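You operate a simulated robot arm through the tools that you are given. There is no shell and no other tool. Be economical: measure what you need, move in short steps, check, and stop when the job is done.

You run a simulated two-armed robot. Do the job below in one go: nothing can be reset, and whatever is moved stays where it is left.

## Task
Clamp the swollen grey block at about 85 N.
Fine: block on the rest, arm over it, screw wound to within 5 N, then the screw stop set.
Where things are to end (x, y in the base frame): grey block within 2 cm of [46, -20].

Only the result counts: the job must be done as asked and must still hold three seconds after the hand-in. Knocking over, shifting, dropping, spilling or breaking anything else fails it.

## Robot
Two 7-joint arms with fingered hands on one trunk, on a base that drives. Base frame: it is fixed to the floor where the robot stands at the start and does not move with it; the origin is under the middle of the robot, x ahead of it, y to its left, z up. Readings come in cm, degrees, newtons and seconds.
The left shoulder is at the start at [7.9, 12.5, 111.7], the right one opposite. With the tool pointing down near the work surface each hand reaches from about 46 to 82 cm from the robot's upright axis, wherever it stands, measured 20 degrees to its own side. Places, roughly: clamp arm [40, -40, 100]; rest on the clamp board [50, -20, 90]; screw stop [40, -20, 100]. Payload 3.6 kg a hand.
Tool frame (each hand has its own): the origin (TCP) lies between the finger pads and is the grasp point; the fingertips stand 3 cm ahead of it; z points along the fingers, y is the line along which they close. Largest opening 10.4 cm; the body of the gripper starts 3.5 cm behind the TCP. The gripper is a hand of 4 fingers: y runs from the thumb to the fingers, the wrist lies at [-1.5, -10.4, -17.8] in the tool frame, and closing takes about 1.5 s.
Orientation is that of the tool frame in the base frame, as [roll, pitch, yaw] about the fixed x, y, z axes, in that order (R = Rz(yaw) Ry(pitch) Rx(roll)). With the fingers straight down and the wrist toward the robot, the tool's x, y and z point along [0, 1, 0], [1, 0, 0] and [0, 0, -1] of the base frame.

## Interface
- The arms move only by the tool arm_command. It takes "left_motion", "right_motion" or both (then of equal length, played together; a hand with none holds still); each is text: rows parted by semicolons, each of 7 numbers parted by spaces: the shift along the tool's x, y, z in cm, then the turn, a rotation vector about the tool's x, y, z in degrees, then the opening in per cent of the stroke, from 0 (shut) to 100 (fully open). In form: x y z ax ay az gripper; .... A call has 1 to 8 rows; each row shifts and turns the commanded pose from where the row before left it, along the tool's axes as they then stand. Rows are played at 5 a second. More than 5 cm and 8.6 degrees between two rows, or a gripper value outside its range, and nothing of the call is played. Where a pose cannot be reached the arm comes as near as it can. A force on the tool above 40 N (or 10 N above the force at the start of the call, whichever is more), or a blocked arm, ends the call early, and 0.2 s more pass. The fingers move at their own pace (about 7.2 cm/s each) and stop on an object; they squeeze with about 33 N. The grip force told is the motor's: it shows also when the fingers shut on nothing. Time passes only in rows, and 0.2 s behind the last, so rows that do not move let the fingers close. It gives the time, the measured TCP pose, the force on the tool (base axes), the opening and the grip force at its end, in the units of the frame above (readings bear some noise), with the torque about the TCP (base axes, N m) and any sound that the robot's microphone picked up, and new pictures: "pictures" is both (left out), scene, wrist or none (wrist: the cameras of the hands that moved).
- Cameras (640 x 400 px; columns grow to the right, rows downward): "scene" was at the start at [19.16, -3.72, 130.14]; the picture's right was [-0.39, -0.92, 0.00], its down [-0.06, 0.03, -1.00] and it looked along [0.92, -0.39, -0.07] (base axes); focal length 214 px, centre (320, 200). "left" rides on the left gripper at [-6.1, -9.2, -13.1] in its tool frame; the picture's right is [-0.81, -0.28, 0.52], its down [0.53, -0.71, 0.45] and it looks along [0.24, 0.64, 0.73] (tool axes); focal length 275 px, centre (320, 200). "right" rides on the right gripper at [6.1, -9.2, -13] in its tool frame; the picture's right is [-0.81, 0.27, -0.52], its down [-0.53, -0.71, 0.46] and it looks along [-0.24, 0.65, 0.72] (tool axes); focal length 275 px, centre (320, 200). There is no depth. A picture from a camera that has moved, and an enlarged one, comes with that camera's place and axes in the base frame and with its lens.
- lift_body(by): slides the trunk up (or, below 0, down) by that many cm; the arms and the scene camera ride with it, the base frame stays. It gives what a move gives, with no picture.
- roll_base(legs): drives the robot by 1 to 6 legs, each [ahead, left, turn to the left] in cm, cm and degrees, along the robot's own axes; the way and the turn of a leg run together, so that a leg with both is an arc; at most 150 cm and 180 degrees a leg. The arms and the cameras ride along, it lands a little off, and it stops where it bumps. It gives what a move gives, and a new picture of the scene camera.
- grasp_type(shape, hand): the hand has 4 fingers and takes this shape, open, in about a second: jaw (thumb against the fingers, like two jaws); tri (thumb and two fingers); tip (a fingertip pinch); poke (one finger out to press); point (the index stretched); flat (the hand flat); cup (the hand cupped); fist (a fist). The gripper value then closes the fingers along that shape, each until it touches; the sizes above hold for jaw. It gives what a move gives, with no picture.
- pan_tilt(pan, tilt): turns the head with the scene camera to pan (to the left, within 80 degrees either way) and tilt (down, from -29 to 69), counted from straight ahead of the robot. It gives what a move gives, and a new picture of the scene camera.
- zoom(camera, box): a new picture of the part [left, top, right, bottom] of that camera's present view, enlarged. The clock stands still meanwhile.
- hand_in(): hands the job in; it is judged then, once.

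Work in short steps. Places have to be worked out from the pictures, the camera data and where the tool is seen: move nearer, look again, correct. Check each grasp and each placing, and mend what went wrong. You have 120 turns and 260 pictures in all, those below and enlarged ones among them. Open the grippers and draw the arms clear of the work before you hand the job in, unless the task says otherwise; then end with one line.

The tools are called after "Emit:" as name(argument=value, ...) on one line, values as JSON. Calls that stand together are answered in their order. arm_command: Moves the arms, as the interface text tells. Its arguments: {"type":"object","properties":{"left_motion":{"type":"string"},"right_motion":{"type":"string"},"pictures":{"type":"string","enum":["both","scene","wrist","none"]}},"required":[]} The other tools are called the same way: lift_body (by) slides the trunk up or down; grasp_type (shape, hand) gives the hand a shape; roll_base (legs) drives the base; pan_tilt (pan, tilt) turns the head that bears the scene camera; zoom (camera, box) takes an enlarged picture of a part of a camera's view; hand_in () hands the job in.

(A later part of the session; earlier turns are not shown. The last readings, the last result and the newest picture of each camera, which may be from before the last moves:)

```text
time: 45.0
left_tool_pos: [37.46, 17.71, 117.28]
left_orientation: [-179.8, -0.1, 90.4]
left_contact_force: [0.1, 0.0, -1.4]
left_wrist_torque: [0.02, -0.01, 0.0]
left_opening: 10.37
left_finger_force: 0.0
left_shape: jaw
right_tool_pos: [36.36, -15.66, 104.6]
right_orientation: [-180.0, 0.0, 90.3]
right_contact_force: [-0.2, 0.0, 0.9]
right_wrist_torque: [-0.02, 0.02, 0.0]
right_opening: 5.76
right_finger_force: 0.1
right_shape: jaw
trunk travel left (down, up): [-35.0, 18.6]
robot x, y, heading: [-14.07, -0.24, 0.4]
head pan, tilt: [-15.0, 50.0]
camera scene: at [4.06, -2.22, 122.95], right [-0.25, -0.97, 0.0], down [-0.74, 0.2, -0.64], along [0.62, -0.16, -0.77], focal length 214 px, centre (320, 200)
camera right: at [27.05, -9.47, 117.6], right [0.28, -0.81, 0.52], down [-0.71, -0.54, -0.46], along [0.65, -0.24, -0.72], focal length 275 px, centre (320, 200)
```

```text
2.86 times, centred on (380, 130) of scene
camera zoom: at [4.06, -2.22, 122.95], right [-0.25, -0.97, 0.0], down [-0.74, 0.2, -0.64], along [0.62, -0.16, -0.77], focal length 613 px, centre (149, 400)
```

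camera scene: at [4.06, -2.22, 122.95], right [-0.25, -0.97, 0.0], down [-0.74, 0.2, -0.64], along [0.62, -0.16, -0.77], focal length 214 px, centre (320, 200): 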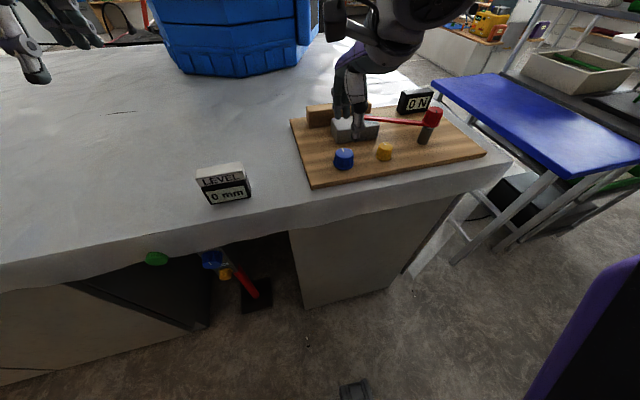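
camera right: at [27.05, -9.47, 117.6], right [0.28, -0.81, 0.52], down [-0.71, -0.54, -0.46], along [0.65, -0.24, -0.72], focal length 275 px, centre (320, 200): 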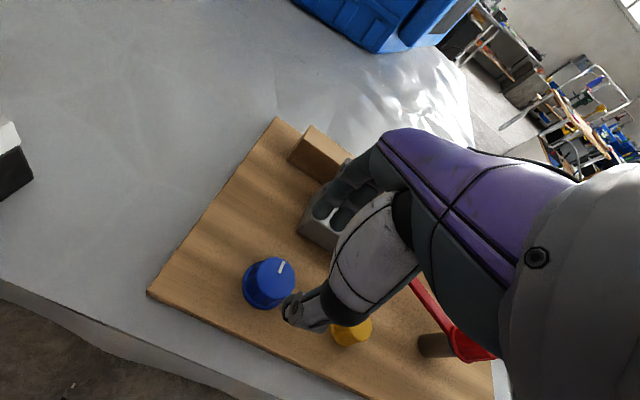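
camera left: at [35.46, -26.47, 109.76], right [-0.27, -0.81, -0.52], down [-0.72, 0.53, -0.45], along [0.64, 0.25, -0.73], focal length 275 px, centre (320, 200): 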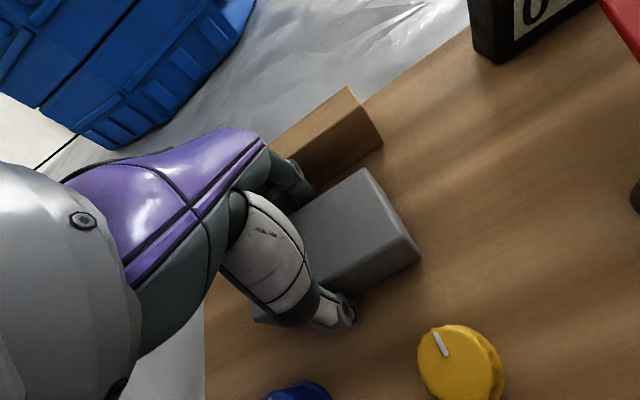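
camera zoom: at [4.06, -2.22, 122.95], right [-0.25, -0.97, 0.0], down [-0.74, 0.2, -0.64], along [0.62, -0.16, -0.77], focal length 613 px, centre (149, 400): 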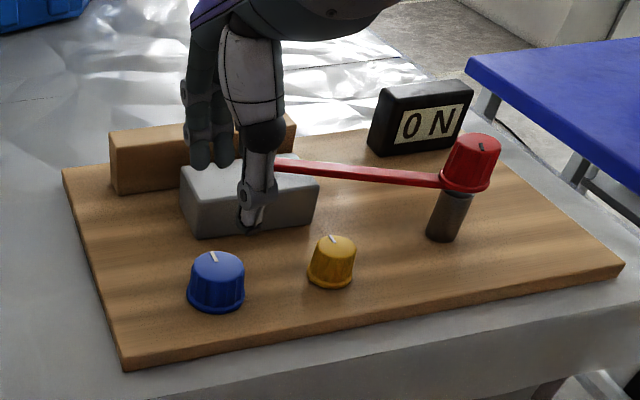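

Refined blue centre ≈(36.5, -15.2). I shift 0.5 cm and lower around the knob.

Emit:
arm_command(right_motion="0.5 0.1 2 0 0 0 58;0 0 2 0 0 0 58;0 0 1.5 0 0 0 58;0 0 1.3 0 0 0 58;0 0 0 0 0 0 58", pictures="both")

Emit:
zoom(camera="scene", box=[280, 60, 480, 200])

```text
time: 46.2
left_tool_pos: [37.62, 17.72, 117.3]
left_orientation: [-179.7, -0.1, 90.5]
left_contact_force: [0.1, -0.4, 0.4]
left_wrist_torque: [0.0, 0.04, -0.02]
left_opening: 10.37
left_finger_force: 0.0
left_shape: jaw
right_tool_pos: [36.47, -15.05, 97.79]
right_orientation: [180.0, 0.0, 90.3]
right_contact_force: [-0.6, -0.3, -0.3]
right_wrist_torque: [0.0, 0.0, 0.05]
right_opening: 5.98
right_finger_force: 0.1
right_shape: jaw
trunk travel left (down, up): [-35.0, 18.6]
robot x, y, heading: [-14.04, -0.28, -0.1]
head pan, tilt: [-15.0, 50.0]
camera scene: at [4.05, -2.21, 122.95], right [-0.25, -0.97, 0.0], down [-0.74, 0.19, -0.64], along [0.62, -0.16, -0.77], focal length 214 px, centre (320, 200)
camera right: at [27.17, -8.91, 110.78], right [0.28, -0.81, 0.52], down [-0.71, -0.54, -0.46], along [0.65, -0.24, -0.72], focal length 275 px, centre (320, 200)
```

scene: 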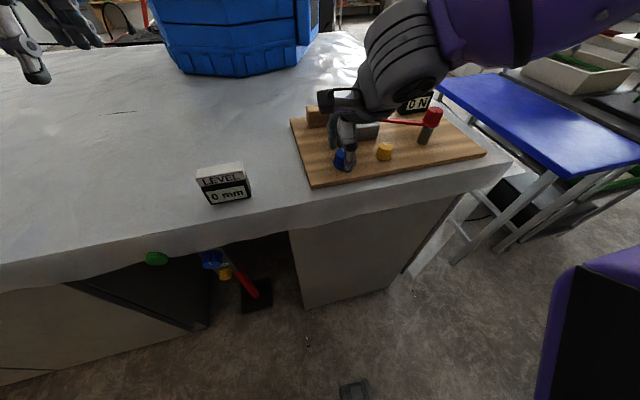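
right: 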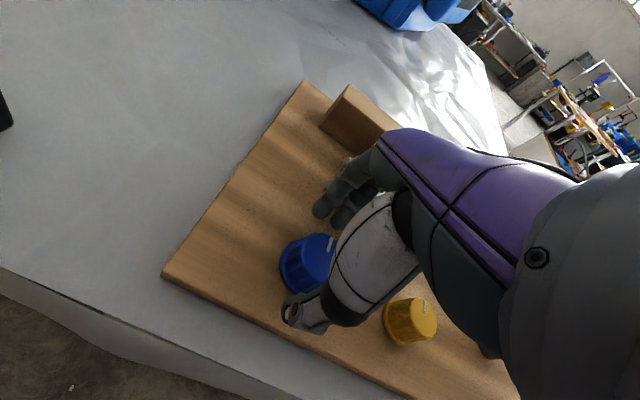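

```text
2.86 times, centred on (380, 130) of scene
camera zoom: at [4.05, -2.21, 122.95], right [-0.25, -0.97, 0.0], down [-0.74, 0.19, -0.64], along [0.62, -0.16, -0.77], focal length 613 px, centre (149, 400)
```

zoom: 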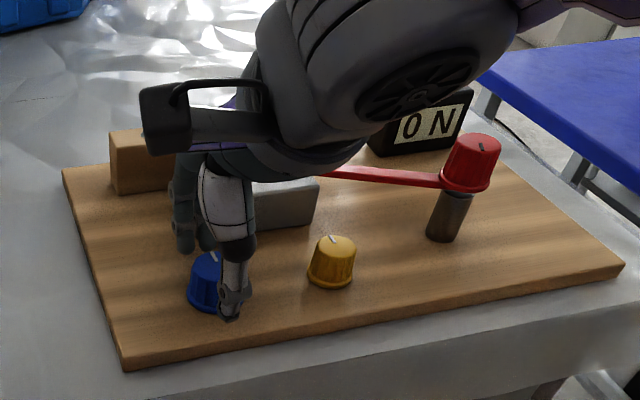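

Fingers straddle the knob and the display is visible. I close on it.

Emit:
arm_command(right_motion="0 0 0 0 0 0 40;0 0 0 0 0 0 25;0 0 0 0 0 0 25;0 0 0 0 0 0 25;0 0 0 0 0 0 25", pictures="wrist")

```text
time: 47.4
left_tool_pos: [37.44, 17.75, 117.26]
left_orientation: [-179.7, -0.1, 90.5]
left_contact_force: [-0.5, -0.9, 1.0]
left_wrist_torque: [0.0, -0.03, -0.03]
left_opening: 10.39
left_finger_force: 0.0
left_shape: jaw
right_tool_pos: [36.41, -14.93, 97.73]
right_orientation: [179.9, -0.1, 90.3]
right_contact_force: [-5.1, 2.3, -3.3]
right_wrist_torque: [0.07, 0.15, 0.0]
right_opening: 2.87
right_finger_force: 33.1
right_shape: jaw
trunk travel left (down, up): [-35.0, 18.6]
robot x, y, heading: [-13.83, -0.09, 0.0]
head pan, tilt: [-15.0, 50.0]
camera right: at [27.12, -8.88, 110.78], right [0.28, -0.81, 0.52], down [-0.71, -0.54, -0.46], along [0.65, -0.24, -0.72], focal length 275 px, centre (320, 200)
```

right: 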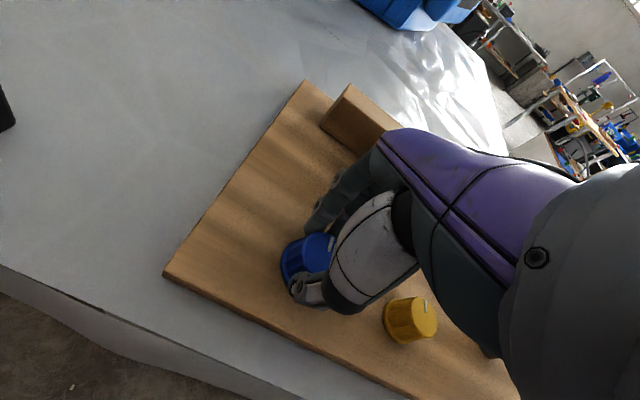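

Gripped (2.9 cm). I turn it 24° clockwise (about tool +z) and watch the displays.

Emit:
arm_command(right_motion="0 0 0 0 0 8 25;0 0 0 0 0 8 25;0 0 0 0 0 8 25;0 0 0 0 0 0 25", pictures="both")

Emit:
zoom(camera="scene", box=[280, 60, 480, 200])

```text
time: 48.4
left_tool_pos: [37.55, 17.71, 117.08]
left_orientation: [-179.6, -0.1, 90.3]
left_contact_force: [-0.7, -0.1, 0.5]
left_wrist_torque: [-0.04, -0.03, 0.02]
left_opening: 10.38
left_finger_force: 0.0
left_shape: jaw
right_tool_pos: [36.47, -14.91, 97.84]
right_orientation: [180.0, 0.1, 66.2]
right_contact_force: [3.8, 1.8, -5.1]
right_wrist_torque: [0.03, -0.18, 0.06]
right_opening: 2.79
right_finger_force: 33.3
right_shape: jaw
trunk travel left (down, up): [-35.0, 18.6]
robot x, y, heading: [-13.7, -0.35, 0.3]
head pan, tilt: [-15.0, 50.0]
camera scene: at [4.16, -2.19, 122.94], right [-0.25, -0.97, 0.0], down [-0.74, 0.19, -0.64], along [0.62, -0.16, -0.77], focal length 214 px, centre (320, 200)
camera right: at [30.52, -5.67, 110.8], right [-0.08, -0.85, 0.52], down [-0.87, -0.2, -0.46], along [0.49, -0.48, -0.72], focal length 275 px, centre (320, 200)
```

scene: 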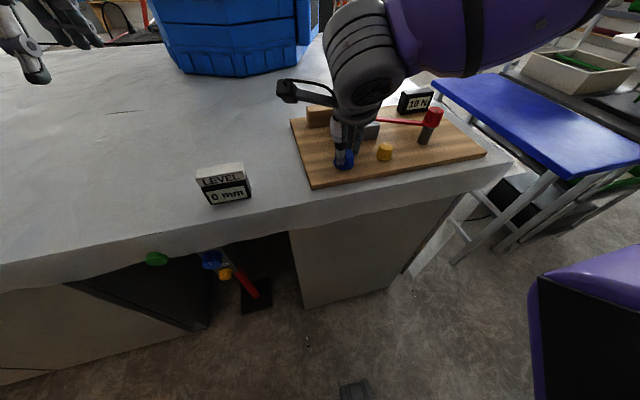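
right: 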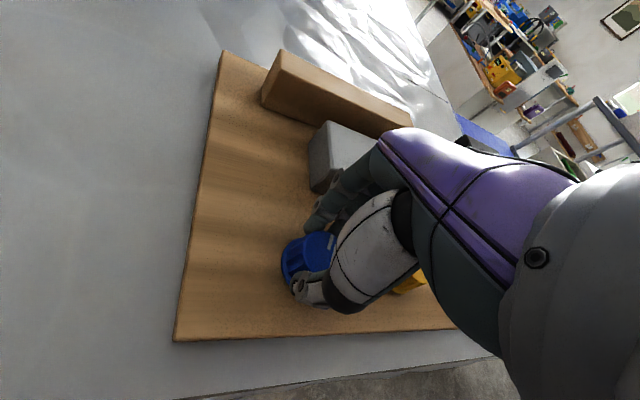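

```text
2.86 times, centred on (380, 130) of scene
camera zoom: at [4.16, -2.19, 122.94], right [-0.25, -0.97, 0.0], down [-0.74, 0.19, -0.64], along [0.62, -0.16, -0.77], focal length 613 px, centre (149, 400)
```

zoom: 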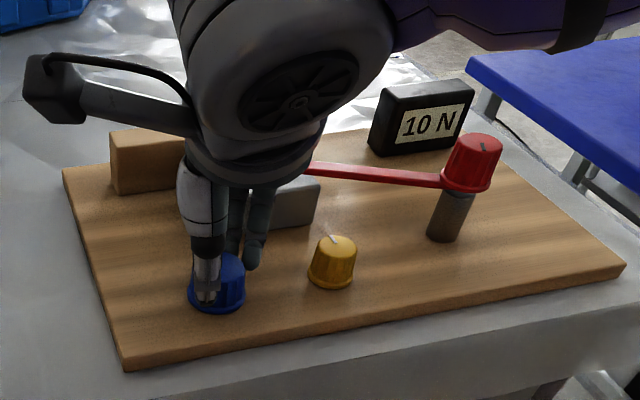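

Blue is the screw: 10 N after 24° clockwise. I keep turning the same way.

Emit:
arm_command(right_motion="0 0 0 0 0 8 25;0 0 0 0 0 8 25;0 0 0 0 0 8 25;0 0 0 0 0 8 25;0 0 0 0 0 0 25", pictures="scene")

Emit:
zoom(camera="scene", box=[280, 60, 480, 200])

```text
time: 49.6
left_tool_pos: [37.68, 17.71, 117.19]
left_orientation: [-179.6, -0.1, 90.4]
left_contact_force: [0.4, 0.5, 0.0]
left_wrist_torque: [0.0, -0.04, 0.02]
left_opening: 10.39
left_finger_force: 0.0
left_shape: jaw
right_tool_pos: [36.6, -15.09, 97.82]
right_orientation: [-180.0, -0.1, 34.1]
right_contact_force: [12.0, -1.9, -1.8]
right_wrist_torque: [-0.22, -0.41, 0.08]
right_opening: 2.83
right_finger_force: 33.2
right_shape: jaw
trunk travel left (down, up): [-35.0, 18.6]
robot x, y, heading: [-14.27, -0.53, 0.1]
head pan, tilt: [-15.0, 50.0]
camera scene: at [4.25, -2.24, 122.93], right [-0.25, -0.97, 0.0], down [-0.74, 0.2, -0.64], along [0.62, -0.16, -0.77], focal length 214 px, centre (320, 200)
```

scene: 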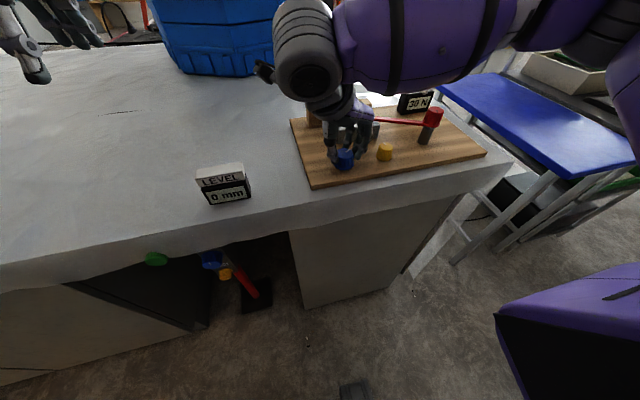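

```text
2.86 times, centred on (380, 130) of scene
camera zoom: at [4.25, -2.24, 122.93], right [-0.25, -0.97, 0.0], down [-0.74, 0.2, -0.64], along [0.62, -0.16, -0.77], focal length 613 px, centre (149, 400)
```

zoom: 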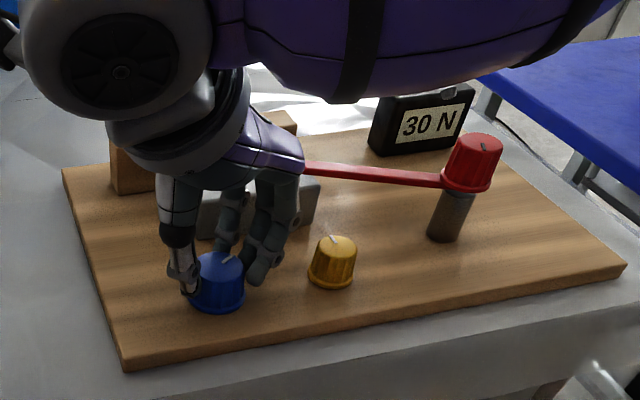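

30 N after 56°. I release, turn the hand back (a bit past the start) and regrip.

Emit:
arm_command(right_motion="0 0 0 0 0 0 50;0 0 0 0 0 0 50;0 0 -2.5 0 0 0 50;0 0 -1 0 0 -8.5 50;0 0 0 0 0 -8.5 50;0 0 0 0 0 -8.5 50;0 0 0 0 0 -8.5 50;0 0 0 0 0 -8.5 50", pictures="scene")

Emit:
arm_command(right_motion="0 0 0 0 0 -8.5 50;0 0 0 0 0 -8.5 50;0 0 0 0 0 -8.5 50;0 0 0 0 0 0 50", pictures="wrist")

Emit:
zoom(camera="scene", box=[280, 60, 480, 200])

```text
time: 51.4
left_tool_pos: [37.51, 17.57, 117.18]
left_orientation: [-179.7, -0.1, 90.4]
left_contact_force: [0.2, 0.4, -0.3]
left_wrist_torque: [0.0, 0.02, 0.02]
left_opening: 10.38
left_finger_force: 0.0
left_shape: jaw
right_tool_pos: [36.38, -15.04, 101.32]
right_orientation: [180.0, 0.1, 76.9]
right_contact_force: [-0.2, 0.9, 0.0]
right_wrist_torque: [0.02, 0.01, 0.0]
right_opening: 5.18
right_finger_force: 0.0
right_shape: jaw
trunk travel left (down, up): [-35.0, 18.6]
robot x, y, heading: [-14.13, -0.19, 0.5]
head pan, tilt: [-15.0, 50.0]
camera scene: at [4.05, -2.24, 122.95], right [-0.25, -0.97, 0.0], down [-0.74, 0.2, -0.64], along [0.62, -0.16, -0.77], focal length 214 px, centre (320, 200)
```

scene: 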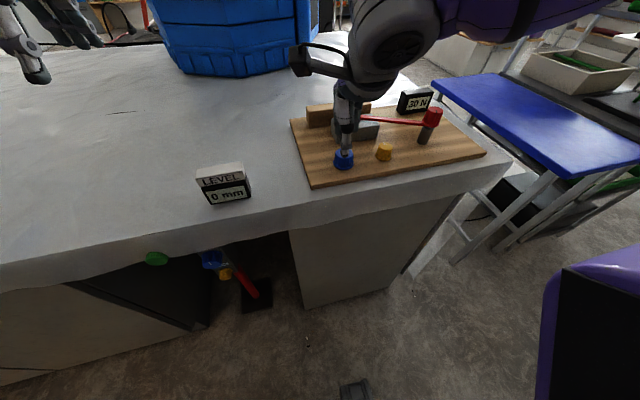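

```text
time: 52.4
left_tool_pos: [37.57, 17.82, 117.25]
left_orientation: [-179.5, 0.0, 90.4]
left_contact_force: [0.8, -0.2, -0.3]
left_wrist_torque: [-0.01, 0.03, 0.03]
left_opening: 10.39
left_finger_force: 0.0
left_shape: jaw
right_tool_pos: [36.44, -14.96, 101.31]
right_orientation: [179.9, 0.0, 102.4]
right_contact_force: [-0.8, -0.3, 0.5]
right_wrist_torque: [0.01, 0.03, 0.0]
right_opening: 5.18
right_finger_force: 0.0
right_shape: jaw
trunk travel left (down, up): [-35.0, 18.6]
robot x, y, heading: [-14.33, -0.16, 0.2]
head pan, tilt: [-15.0, 50.0]
camera right: at [26.03, -10.94, 114.32], right [0.44, -0.73, 0.52], down [-0.58, -0.67, -0.46], along [0.68, -0.1, -0.72], focal length 275 px, centre (320, 200)
```

right: 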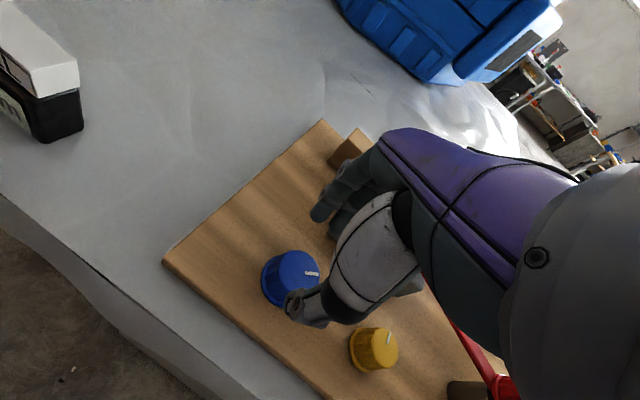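

```text
2.86 times, centred on (380, 130) of scene
camera zoom: at [4.07, -2.19, 122.95], right [-0.25, -0.97, 0.0], down [-0.74, 0.19, -0.64], along [0.62, -0.16, -0.77], focal length 613 px, centre (149, 400)
```

zoom: 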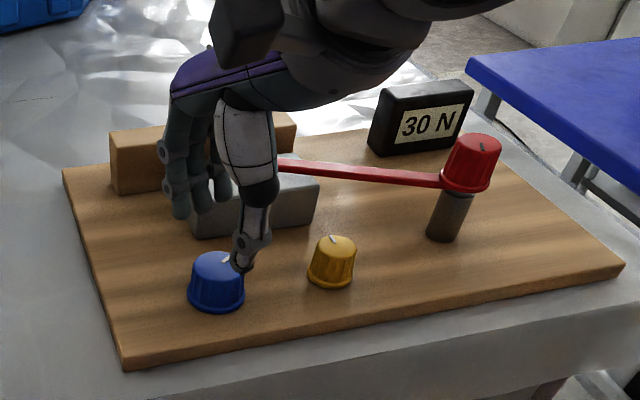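

The screw holds at 30 N. I lower again, grip, and turn.

Emit:
arm_command(right_motion="0 0 2 0 0 0 55;0 0 1.5 0 0 0 55;0 0 0 0 0 0 40;0 0 0 0 0 0 25;0 0 0 0 0 0 25;0 0 0 0 0 0 25;0 0 0 0 0 0 25", pictures="none")

Emit:
arm_command(right_motion="0 0 0 0 0 8 25;0 0 0 0 0 8 25;0 0 0 0 0 8 25;0 0 0 0 0 8 25;0 0 0 0 0 8 25;0 0 0 0 0 0 25", pictures="none")

Emit:
zoom(camera="scene", box=[280, 60, 480, 200])

```text
time: 54.0
left_tool_pos: [37.45, 17.79, 117.22]
left_orientation: [-179.6, 0.0, 90.4]
left_contact_force: [0.4, 0.3, -0.1]
left_wrist_torque: [0.03, -0.02, 0.01]
left_opening: 10.37
left_finger_force: 0.0
left_shape: jaw
right_tool_pos: [36.32, -15.05, 97.81]
right_orientation: [179.9, 0.0, 102.3]
right_contact_force: [-6.4, 1.4, -3.7]
right_wrist_torque: [0.02, 0.14, -0.04]
right_opening: 2.86
right_finger_force: 33.3
right_shape: jaw
trunk travel left (down, up): [-35.0, 18.6]
robot x, y, heading: [-13.99, -0.03, 0.5]
head pan, tilt: [-15.0, 50.0]
```

```text
time: 55.4
left_tool_pos: [37.62, 17.78, 117.15]
left_orientation: [-179.6, 0.0, 90.4]
left_contact_force: [0.2, -0.3, 0.1]
left_wrist_torque: [-0.01, 0.03, 0.0]
left_opening: 10.37
left_finger_force: 0.0
left_shape: jaw
right_tool_pos: [36.53, -15.08, 97.72]
right_orientation: [179.9, 0.0, 62.3]
right_contact_force: [5.5, 2.1, -3.4]
right_wrist_torque: [-0.04, -0.25, 0.06]
right_opening: 2.74
right_finger_force: 32.7
right_shape: jaw
trunk travel left (down, up): [-35.0, 18.6]
robot x, y, heading: [-13.96, -0.01, 0.4]
head pan, tilt: [-15.0, 50.0]
```

```text
2.86 times, centred on (380, 130) of scene
camera zoom: at [4.17, -2.2, 122.94], right [-0.25, -0.97, 0.0], down [-0.74, 0.19, -0.64], along [0.62, -0.16, -0.77], focal length 613 px, centre (149, 400)
```

zoom: 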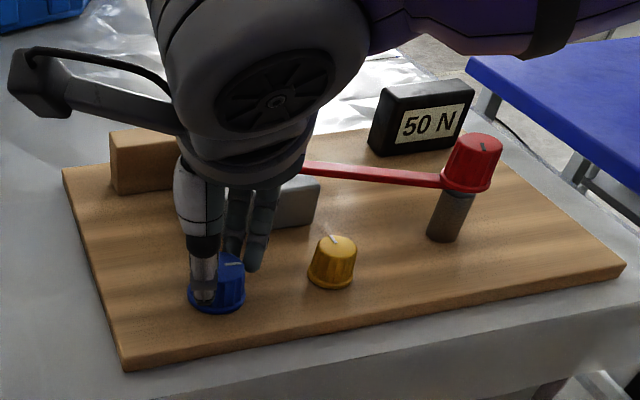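

50 N after 40° more. Display may step in tens; I turn 24° further and read.

Emit:
arm_command(right_motion="0 0 0 0 0 8 25;0 0 0 0 0 4 25;0 0 0 0 0 0 25", pictures="none")

Emit:
zoom(camera="scene", box=[380, 80, 460, 130])

Emit:
arm_command(right_motion="0 0 0 0 0 6 25;0 0 0 0 0 4 25;0 0 0 0 0 0 25", pictures="none")

Emit:
zoom(camera="scene", box=[280, 60, 480, 200])

```text
time: 56.2
left_tool_pos: [37.65, 17.7, 117.15]
left_orientation: [-179.6, -0.1, 90.4]
left_contact_force: [0.1, -0.1, 0.0]
left_wrist_torque: [0.02, 0.0, 0.01]
left_opening: 10.37
left_finger_force: 0.0
left_shape: jaw
right_tool_pos: [36.45, -14.99, 97.81]
right_orientation: [-180.0, 0.0, 50.1]
right_contact_force: [10.1, 1.0, -2.2]
right_wrist_torque: [-0.14, -0.36, 0.09]
right_opening: 2.78
right_finger_force: 32.8
right_shape: jaw
trunk travel left (down, up): [-35.0, 18.6]
robot x, y, heading: [-14.63, 0.27, 0.5]
head pan, tilt: [-15.0, 50.0]
```

```text
8.00 times, centred on (420, 105) of scene
camera zoom: at [4.2, -2.22, 122.93], right [-0.25, -0.97, 0.0], down [-0.74, 0.2, -0.64], along [0.62, -0.16, -0.77], focal length 1716 px, centre (-480, 960)
```

zoom: 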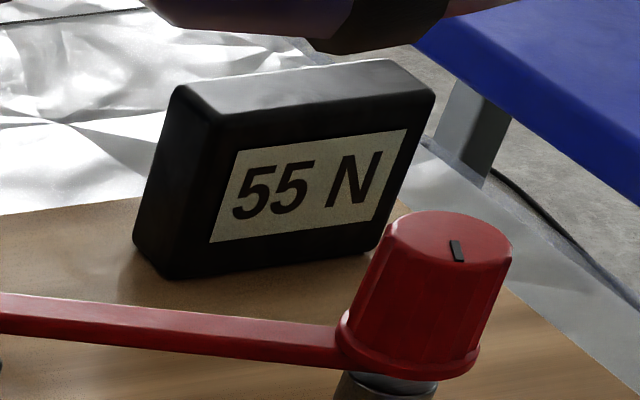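

```text
time: 57.0
left_tool_pos: [37.63, 17.74, 117.27]
left_orientation: [-179.6, -0.1, 90.5]
left_contact_force: [-0.5, 0.0, 0.7]
left_wrist_torque: [0.01, -0.01, -0.02]
left_opening: 10.37
left_finger_force: 0.0
left_shape: jaw
right_tool_pos: [36.49, -15.04, 97.73]
right_orientation: [-179.9, 0.0, 40.3]
right_contact_force: [12.7, -0.9, 0.4]
right_wrist_torque: [-0.23, -0.44, 0.12]
right_opening: 2.81
right_finger_force: 33.1
right_shape: jaw
trunk travel left (down, up): [-35.0, 18.6]
robot x, y, heading: [-13.95, 0.08, 0.1]
head pan, tilt: [-15.0, 50.0]
```

```text
2.86 times, centred on (380, 130) of scene
camera zoom: at [4.22, -2.23, 122.93], right [-0.25, -0.97, 0.0], down [-0.74, 0.2, -0.64], along [0.62, -0.16, -0.77], focal length 613 px, centre (149, 400)
```

zoom: 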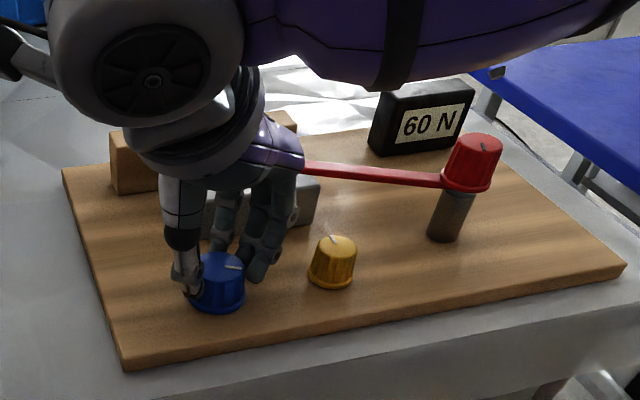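

Display steps in 5 N; 60 N now, about 0.5 N per degree. I regrip for the last ~48°.

Emit:
arm_command(right_motion="0 0 0 0 0 0 50;0 0 0 0 0 0 50;0 0 -2.5 0 0 0 50;0 0 -1 0 0 -8.5 50;0 0 0 0 0 -8.5 50;0 0 0 0 0 -8.5 50;0 0 0 0 0 -8.5 50;0 0 0 0 0 -8.5 50", pictures="none")

Emit:
arm_command(right_motion="0 0 0 0 0 -8.5 55;0 0 0 0 0 -8.5 55;0 0 0 0 0 0 55;0 0 2 0 0 0 55;0 0 1.5 0 0 0 55;0 0 0 0 0 0 55", pictures="wrist")

Emit:
arm_command(right_motion="0 0 0 0 0 0 40;0 0 0 0 0 0 25;0 0 0 0 0 0 25;0 0 0 0 0 0 25;0 0 0 0 0 0 25", pictures="none")

Emit:
arm_command(right_motion="0 0 0 0 0 8 25;0 0 0 0 0 8 25;0 0 0 0 0 8 25;0 0 0 0 0 8 25;0 0 0 0 0 0 25", pictures="none")

Emit:
zoom(camera="scene", box=[280, 60, 480, 200])

```text
time: 58.8
left_tool_pos: [37.6, 17.69, 117.3]
left_orientation: [-179.7, -0.1, 90.4]
left_contact_force: [-0.2, 0.4, 0.0]
left_wrist_torque: [-0.03, 0.01, 0.01]
left_opening: 10.37
left_finger_force: 0.2
left_shape: jaw
right_tool_pos: [36.46, -15.0, 101.32]
right_orientation: [179.9, -0.1, 83.0]
right_contact_force: [0.4, 1.1, 0.2]
right_wrist_torque: [-0.03, 0.03, -0.01]
right_opening: 5.18
right_finger_force: 0.1
right_shape: jaw
trunk travel left (down, up): [-35.0, 18.6]
robot x, y, heading: [-13.99, 0.03, 0.1]
head pan, tilt: [-15.0, 50.0]
```

```text
time: 60.2
left_tool_pos: [37.44, 17.69, 117.17]
left_orientation: [-179.6, -0.1, 90.4]
left_contact_force: [0.1, -0.1, 0.4]
left_wrist_torque: [-0.02, 0.01, 0.01]
left_opening: 10.37
left_finger_force: 0.0
left_shape: jaw
right_tool_pos: [36.47, -15.06, 97.9]
right_orientation: [-180.0, 0.0, 99.8]
right_contact_force: [0.5, -0.3, -0.4]
right_wrist_torque: [-0.01, 0.01, 0.0]
right_opening: 5.69
right_finger_force: 0.1
right_shape: jaw
trunk travel left (down, up): [-35.0, 18.6]
robot x, y, heading: [-13.75, -0.08, 0.2]
head pan, tilt: [-15.0, 50.0]
camera right: at [26.25, -10.5, 110.81], right [0.41, -0.75, 0.52], down [-0.61, -0.65, -0.46], along [0.68, -0.13, -0.72], focal length 275 px, centre (320, 200)
```

right: 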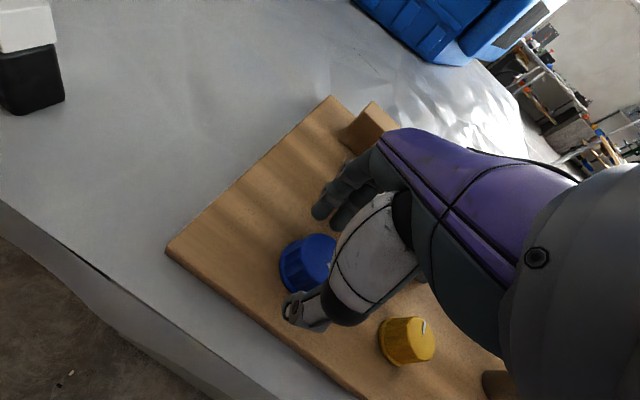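

```text
time: 61.4
left_tool_pos: [37.36, 17.74, 117.22]
left_orientation: [-179.7, 0.0, 90.4]
left_contact_force: [-0.5, -0.2, -0.6]
left_wrist_torque: [0.0, -0.01, 0.02]
left_opening: 10.37
left_finger_force: 0.1
left_shape: jaw
right_tool_pos: [36.36, -14.98, 97.9]
right_orientation: [180.0, -0.1, 99.8]
right_contact_force: [-6.5, 1.5, -2.9]
right_wrist_torque: [0.07, 0.1, -0.01]
right_opening: 2.87
right_finger_force: 33.5
right_shape: jaw
trunk travel left (down, up): [-35.0, 18.6]
robot x, y, heading: [-14.31, 0.02, 0.3]
head pan, tilt: [-15.0, 50.0]
```

```text
time: 62.6
left_tool_pos: [37.6, 17.74, 117.25]
left_orientation: [-179.6, -0.1, 90.4]
left_contact_force: [-0.8, 0.0, -0.9]
left_wrist_torque: [-0.02, 0.0, 0.01]
left_opening: 10.37
left_finger_force: 0.0
left_shape: jaw
right_tool_pos: [36.43, -15.0, 97.9]
right_orientation: [179.9, 0.0, 67.7]
right_contact_force: [5.7, 3.1, -5.8]
right_wrist_torque: [0.01, -0.21, 0.04]
right_opening: 2.8
right_finger_force: 33.3
right_shape: jaw
trunk travel left (down, up): [-35.0, 18.6]
robot x, y, heading: [-14.13, -0.31, 0.2]
head pan, tilt: [-15.0, 50.0]
```

```text
2.86 times, centred on (380, 130) of scene
camera zoom: at [4.16, -2.19, 122.94], right [-0.25, -0.97, 0.0], down [-0.74, 0.19, -0.64], along [0.62, -0.16, -0.77], focal length 613 px, centre (149, 400)
```

zoom: 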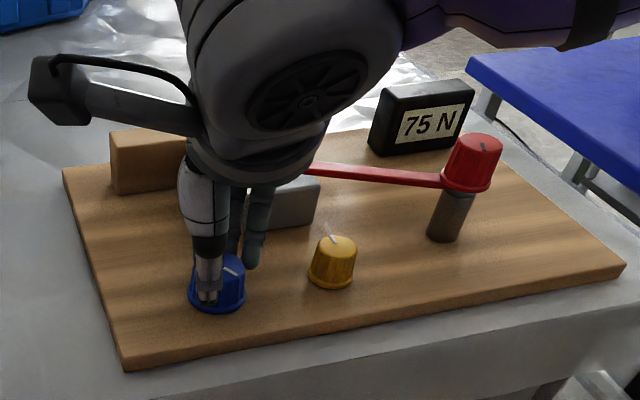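

75 N. Fine steps now, noting where the reading changes.

Emit:
arm_command(right_motion="0 0 0 0 0 6 25;0 0 0 0 0 4 25;0 0 0 0 0 0 25", pictures="none")

Emit:
zoom(camera="scene", box=[380, 80, 460, 130])

Emit:
arm_command(right_motion="0 0 0 0 0 4 25;0 0 0 0 0 0 25", pictures="none")

Emit:
zoom(camera="scene", box=[380, 80, 460, 130])

```text
time: 63.4
left_tool_pos: [37.68, 17.77, 117.12]
left_orientation: [-179.5, -0.1, 90.5]
left_contact_force: [0.1, 0.3, -0.9]
left_wrist_torque: [0.02, 0.0, 0.01]
left_opening: 10.38
left_finger_force: 0.0
left_shape: jaw
right_tool_pos: [36.52, -14.92, 97.88]
right_orientation: [179.9, 0.0, 57.7]
right_contact_force: [7.2, 3.0, -2.9]
right_wrist_torque: [-0.08, -0.28, 0.05]
right_opening: 2.81
right_finger_force: 32.9
right_shape: jaw
trunk travel left (down, up): [-35.0, 18.6]
robot x, y, heading: [-13.93, -0.03, 0.2]
head pan, tilt: [-15.0, 50.0]
```

```text
8.00 times, centred on (420, 105) of scene
camera zoom: at [4.18, -2.19, 122.94], right [-0.25, -0.97, 0.0], down [-0.74, 0.19, -0.64], along [0.62, -0.16, -0.77], focal length 1716 px, centre (-480, 960)
```

zoom: 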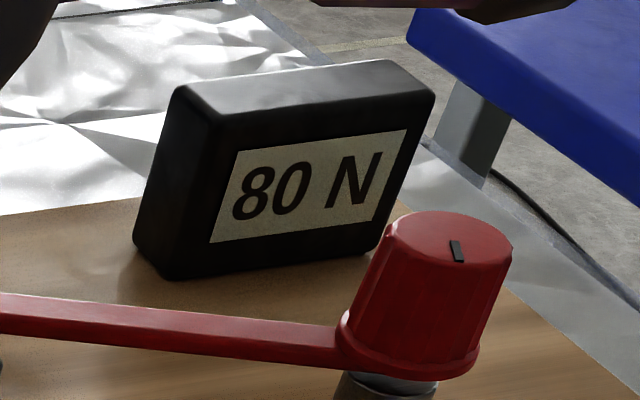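

```text
time: 64.0
left_tool_pos: [37.63, 17.77, 117.25]
left_orientation: [-179.6, -0.2, 90.4]
left_contact_force: [0.0, -0.3, 0.4]
left_wrist_torque: [-0.02, 0.01, -0.04]
left_opening: 10.39
left_finger_force: 0.0
left_shape: jaw
right_tool_pos: [36.5, -15.06, 97.79]
right_orientation: [180.0, 0.0, 53.7]
right_contact_force: [9.6, 1.5, -2.3]
right_wrist_torque: [-0.06, -0.34, 0.08]
right_opening: 2.8
right_finger_force: 32.9
right_shape: jaw
trunk travel left (down, up): [-35.0, 18.6]
robot x, y, heading: [-13.98, -0.04, 0.2]
head pan, tilt: [-15.0, 50.0]
```

```text
8.00 times, centred on (420, 105) of scene
camera zoom: at [4.2, -2.2, 122.93], right [-0.25, -0.97, 0.0], down [-0.74, 0.19, -0.64], along [0.62, -0.16, -0.77], focal length 1716 px, centre (-480, 960)
```

zoom: 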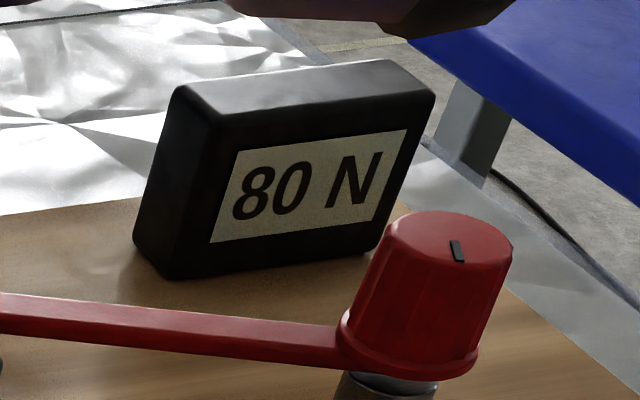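

Emit:
arm_command(right_motion="0 0 0 0 0 2.5 25;0 0 0 0 0 0 25", pictures="none")

Emit:
zoom(camera="scene", box=[380, 80, 460, 130])

Emit:
arm_command(right_motion="0 0 0 0 0 2.5 25;0 0 0 0 0 0 25", pictures="none")

Emit:
zoom(camera="scene", box=[380, 80, 460, 130])

```text
time: 64.6
left_tool_pos: [37.55, 17.75, 117.15]
left_orientation: [-179.6, -0.1, 90.4]
left_contact_force: [0.1, 0.4, -0.4]
left_wrist_torque: [0.03, 0.01, -0.02]
left_opening: 10.37
left_finger_force: 0.1
left_shape: jaw
right_tool_pos: [36.45, -14.89, 97.87]
right_orientation: [-180.0, 0.0, 51.4]
right_contact_force: [10.1, -0.8, 0.5]
right_wrist_torque: [-0.12, -0.4, 0.03]
right_opening: 2.84
right_finger_force: 32.9
right_shape: jaw
trunk travel left (down, up): [-35.0, 18.6]
robot x, y, heading: [-14.04, -0.21, 0.6]
head pan, tilt: [-15.0, 50.0]
```

```text
8.00 times, centred on (420, 105) of scene
camera zoom: at [4.19, -2.2, 122.93], right [-0.25, -0.97, 0.0], down [-0.74, 0.19, -0.64], along [0.62, -0.16, -0.77], focal length 1716 px, centre (-480, 960)
```

zoom: 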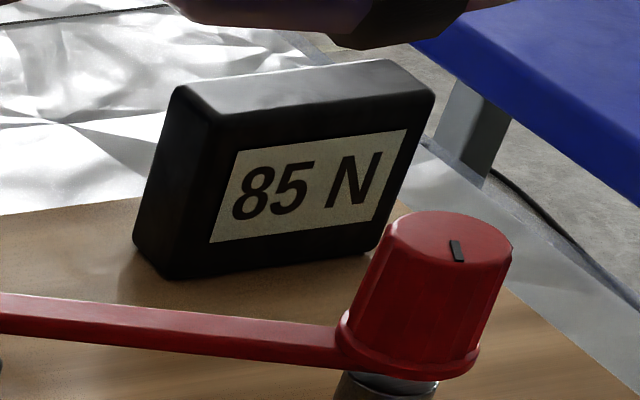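

```text
time: 65.2
left_tool_pos: [37.74, 17.75, 117.17]
left_orientation: [-179.6, -0.1, 90.3]
left_contact_force: [-0.2, 0.0, -0.2]
left_wrist_torque: [0.0, 0.01, 0.0]
left_opening: 10.38
left_finger_force: 0.0
left_shape: jaw
right_tool_pos: [36.57, -14.91, 97.8]
right_orientation: [180.0, 0.1, 48.7]
right_contact_force: [10.9, -0.4, -0.2]
right_wrist_torque: [-0.16, -0.41, 0.1]
right_opening: 2.82
right_finger_force: 33.1
right_shape: jaw
trunk travel left (down, up): [-35.0, 18.6]
robot x, y, heading: [-13.61, -0.61, 0.2]
head pan, tilt: [-15.0, 50.0]
```

```text
8.00 times, centred on (420, 105) of scene
camera zoom: at [4.2, -2.2, 122.93], right [-0.25, -0.97, 0.0], down [-0.74, 0.19, -0.64], along [0.62, -0.16, -0.77], focal length 1716 px, centre (-480, 960)
```

zoom: 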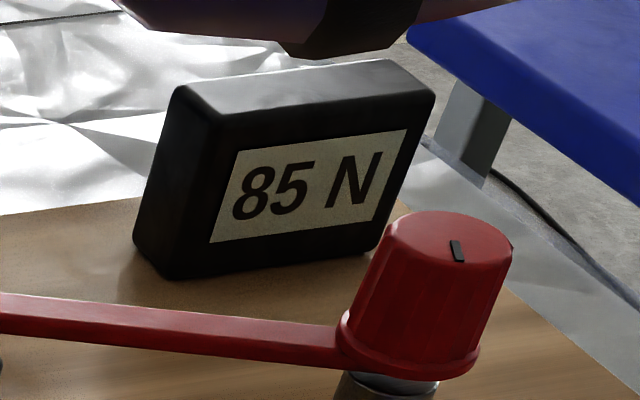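

Reading 85, about mid-band (change from 80 came ~4° earlier). I release, rise and recheck the reading.

Emit:
arm_command(right_motion="0 0 0 0 0 0 50;0 0 0 0 0 0 50;0 0 -2.5 0 0 0 50;0 0 -2 0 0 -8.5 50;0 0 0 0 0 -8.5 50;0 0 0 0 0 -8.5 50;0 0 0 0 0 -8.5 50;0 0 0 0 0 -5 50", pictures="both")

Emit:
zoom(camera="scene", box=[280, 60, 480, 200])

```text
time: 67.0
left_tool_pos: [37.49, 17.67, 117.31]
left_orientation: [-179.6, -0.2, 90.5]
left_contact_force: [-0.2, 0.3, -0.2]
left_wrist_torque: [0.02, -0.03, -0.01]
left_opening: 10.35
left_finger_force: 0.1
left_shape: jaw
right_tool_pos: [36.38, -14.94, 102.32]
right_orientation: [-180.0, -0.1, 87.9]
right_contact_force: [0.4, 0.4, -0.6]
right_wrist_torque: [0.02, 0.03, -0.04]
right_opening: 5.2
right_finger_force: 0.0
right_shape: jaw
trunk travel left (down, up): [-35.0, 18.6]
robot x, y, heading: [-14.32, -0.01, 0.4]
head pan, tilt: [-15.0, 50.0]
camera scene: at [4.06, -2.22, 122.95], right [-0.25, -0.97, 0.0], down [-0.74, 0.2, -0.64], along [0.62, -0.16, -0.77], focal length 214 px, centre (320, 200)
camera right: at [27.32, -8.48, 115.29], right [0.25, -0.82, 0.52], down [-0.73, -0.51, -0.46], along [0.64, -0.27, -0.72], focal length 275 px, centre (320, 200)
```

scene: 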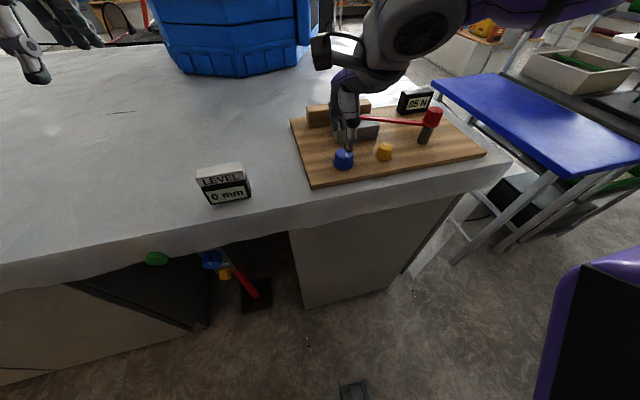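
right: 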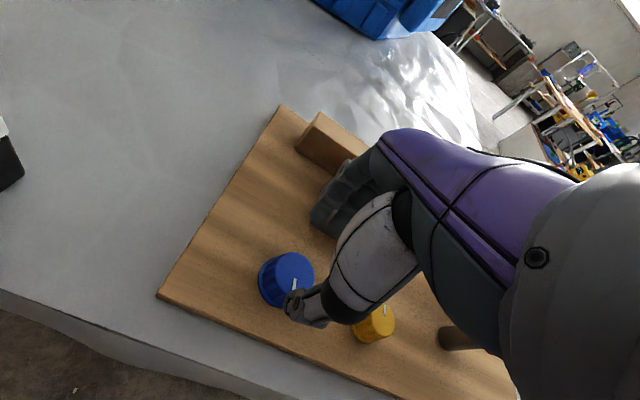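

```text
2.86 times, centred on (380, 130) of scene
camera zoom: at [4.06, -2.22, 122.95], right [-0.25, -0.97, 0.0], down [-0.74, 0.2, -0.64], along [0.62, -0.16, -0.77], focal length 613 px, centre (149, 400)
```

zoom: 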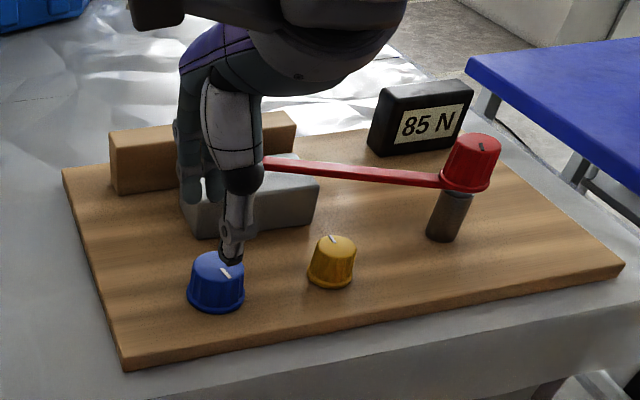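

85 N holds. I move the hand over the yellow knob (≈(36.4, -24.4)), the screw stop.

Emit:
arm_command(right_motion="-3 0 -1 0 0 -3 46;-3.2 0 0 0 0 -3 46;-3.2 0 0 0 0 -3 46;0 0 1 0 0 -3 46;0 0 0 0 0 0 46", pictures="both")

Emit:
zoom(camera="scene", box=[280, 60, 480, 200])

```text
time: 68.2
left_tool_pos: [37.56, 17.64, 117.13]
left_orientation: [-179.6, -0.1, 90.4]
left_contact_force: [-0.5, -0.2, 0.5]
left_wrist_torque: [0.03, -0.02, 0.01]
left_opening: 10.34
left_finger_force: 0.0
left_shape: jaw
right_tool_pos: [36.55, -24.33, 102.29]
right_orientation: [179.9, 0.0, 99.8]
right_contact_force: [0.1, 0.9, 0.5]
right_wrist_torque: [0.0, 0.01, 0.03]
right_opening: 4.83
right_finger_force: 0.1
right_shape: jaw
trunk travel left (down, up): [-35.0, 18.6]
robot x, y, heading: [-14.05, -0.31, 0.3]
head pan, tilt: [-15.0, 50.0]
camera scene: at [4.05, -2.23, 122.95], right [-0.25, -0.97, 0.0], down [-0.74, 0.2, -0.64], along [0.62, -0.16, -0.77], focal length 214 px, centre (320, 200)
camera right: at [26.32, -19.95, 115.32], right [0.41, -0.75, 0.52], down [-0.61, -0.65, -0.46], along [0.68, -0.13, -0.72], focal length 275 px, centre (320, 200)
```

scene: 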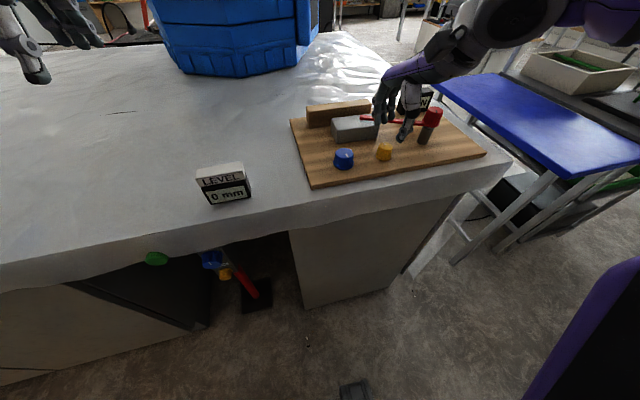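
right: 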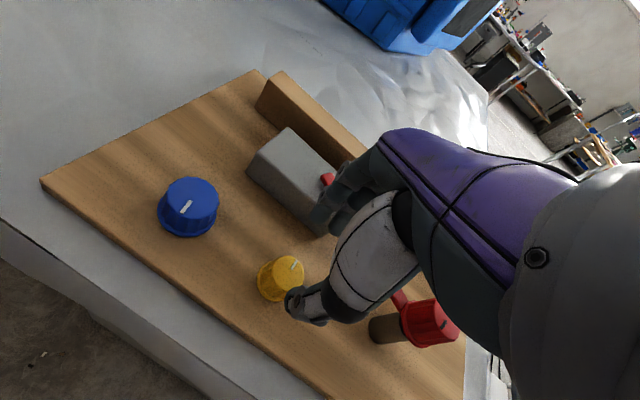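

```text
2.86 times, centred on (380, 130) of scene
camera zoom: at [4.05, -2.23, 122.95], right [-0.25, -0.97, 0.0], down [-0.74, 0.2, -0.64], along [0.62, -0.16, -0.77], focal length 613 px, centre (149, 400)
```

zoom: 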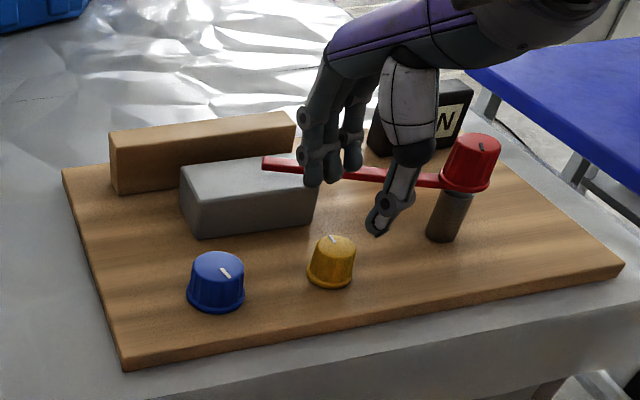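

Aligned with the yellow knob. I lower around it.

Emit:
arm_command(right_motion="0 0.1 2 0 0 0 46;0 0 1.5 0 0 0 46;0 0 1 0 0 0 46;0 0 0 0 0 0 46", pictures="wrist")

Emit:
zoom(camera="scene", box=[280, 60, 480, 200])

```text
time: 69.2
left_tool_pos: [37.45, 17.69, 117.26]
left_orientation: [-179.7, -0.2, 90.4]
left_contact_force: [0.2, 0.4, -0.6]
left_wrist_torque: [-0.01, -0.02, 0.01]
left_opening: 10.35
left_finger_force: 0.0
left_shape: jaw
right_tool_pos: [36.63, -24.34, 97.8]
right_orientation: [179.9, 0.1, 99.8]
right_contact_force: [0.3, -0.6, 0.5]
right_wrist_torque: [0.0, 0.0, -0.01]
right_opening: 4.82
right_finger_force: 0.1
right_shape: jaw
trunk travel left (down, up): [-35.0, 18.6]
robot x, y, heading: [-14.08, -0.37, 0.3]
head pan, tilt: [-15.0, 50.0]
camera right: at [26.47, -19.84, 110.79], right [0.41, -0.75, 0.52], down [-0.61, -0.65, -0.46], along [0.68, -0.13, -0.72], focal length 275 px, centre (320, 200)
```

right: 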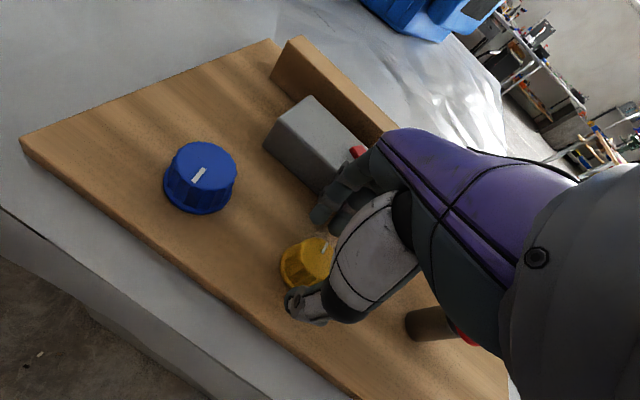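

```text
2.86 times, centred on (380, 130) of scene
camera zoom: at [4.06, -2.21, 122.95], right [-0.25, -0.97, 0.0], down [-0.74, 0.19, -0.64], along [0.62, -0.16, -0.77], focal length 613 px, centre (149, 400)
```

zoom: 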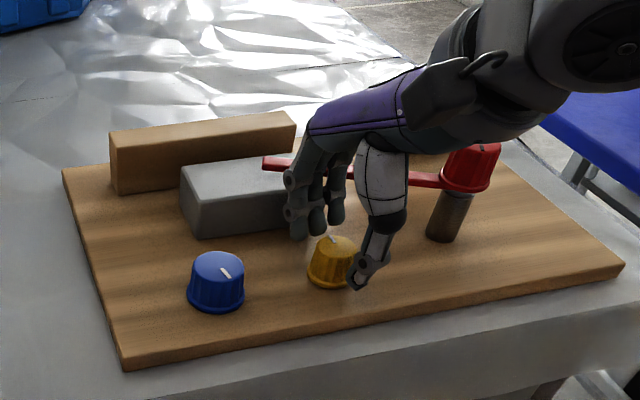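

Good. I close on the yellow knob, then turn it clockwise.

Emit:
arm_command(right_motion="0 0 0 0 0 0 35;0 0 0 0 0 0 20;0 0 0 0 0 0 20;0 0 0 0 0 0 20;0 0 0 0 0 0 20", pictures="none")

Emit:
arm_command(right_motion="0 0 0 0 0 8 20;0 0 0 0 0 8 20;0 0 0 0 0 8 20;0 0 0 0 0 8 20;0 0 0 0 0 0 20", pictures="wrist")

Emit:
zoom(camera="scene", box=[280, 60, 480, 200])

```text
time: 70.4
left_tool_pos: [37.44, 17.78, 117.2]
left_orientation: [-179.8, -0.1, 90.5]
left_contact_force: [-0.6, 0.8, 0.3]
left_wrist_torque: [-0.01, 0.04, -0.04]
left_opening: 10.38
left_finger_force: 0.1
left_shape: jaw
right_tool_pos: [36.71, -24.25, 97.77]
right_orientation: [179.9, 0.0, 99.8]
right_contact_force: [-3.5, -0.2, 1.0]
right_wrist_torque: [-0.02, 0.09, 0.02]
right_opening: 2.18
right_finger_force: 0.1
right_shape: jaw
trunk travel left (down, up): [-35.0, 18.6]
robot x, y, heading: [-13.88, 0.3, -0.1]
head pan, tilt: [-15.0, 50.0]
```

```text
time: 71.6
left_tool_pos: [37.49, 17.69, 117.3]
left_orientation: [-179.7, 0.0, 90.4]
left_contact_force: [-0.3, -0.3, -0.1]
left_wrist_torque: [-0.04, 0.0, 0.01]
left_opening: 10.34
left_finger_force: 0.0
left_shape: jaw
right_tool_pos: [36.6, -24.35, 97.89]
right_orientation: [-180.0, 0.0, 67.8]
right_contact_force: [-2.0, -0.7, 0.2]
right_wrist_torque: [-0.03, 0.05, 0.01]
right_opening: 2.13
right_finger_force: 0.1
right_shape: jaw
trunk travel left (down, up): [-35.0, 18.6]
robot x, y, heading: [-13.59, 0.12, 0.3]
head pan, tilt: [-15.0, 50.0]
camera right: at [30.35, -15.21, 110.82], right [-0.05, -0.85, 0.52], down [-0.86, -0.22, -0.46], along [0.5, -0.47, -0.72], focal length 275 px, centre (320, 200)
```

right: 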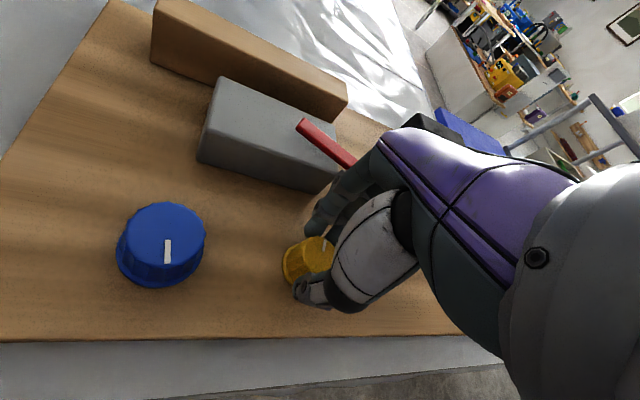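

```text
2.86 times, centred on (380, 130) of scene
camera zoom: at [4.03, -2.24, 122.96], right [-0.25, -0.97, 0.0], down [-0.74, 0.2, -0.64], along [0.62, -0.16, -0.77], focal length 613 px, centre (149, 400)
```

zoom: 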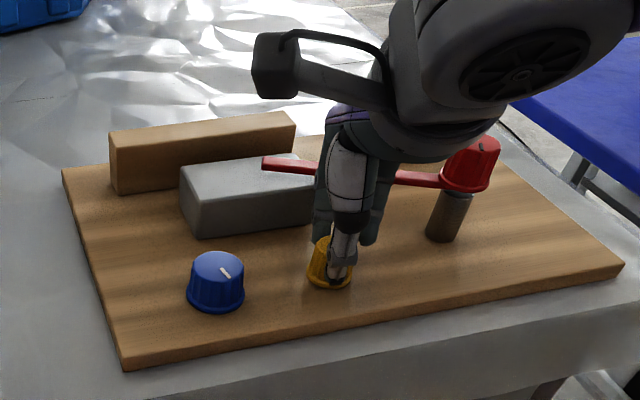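

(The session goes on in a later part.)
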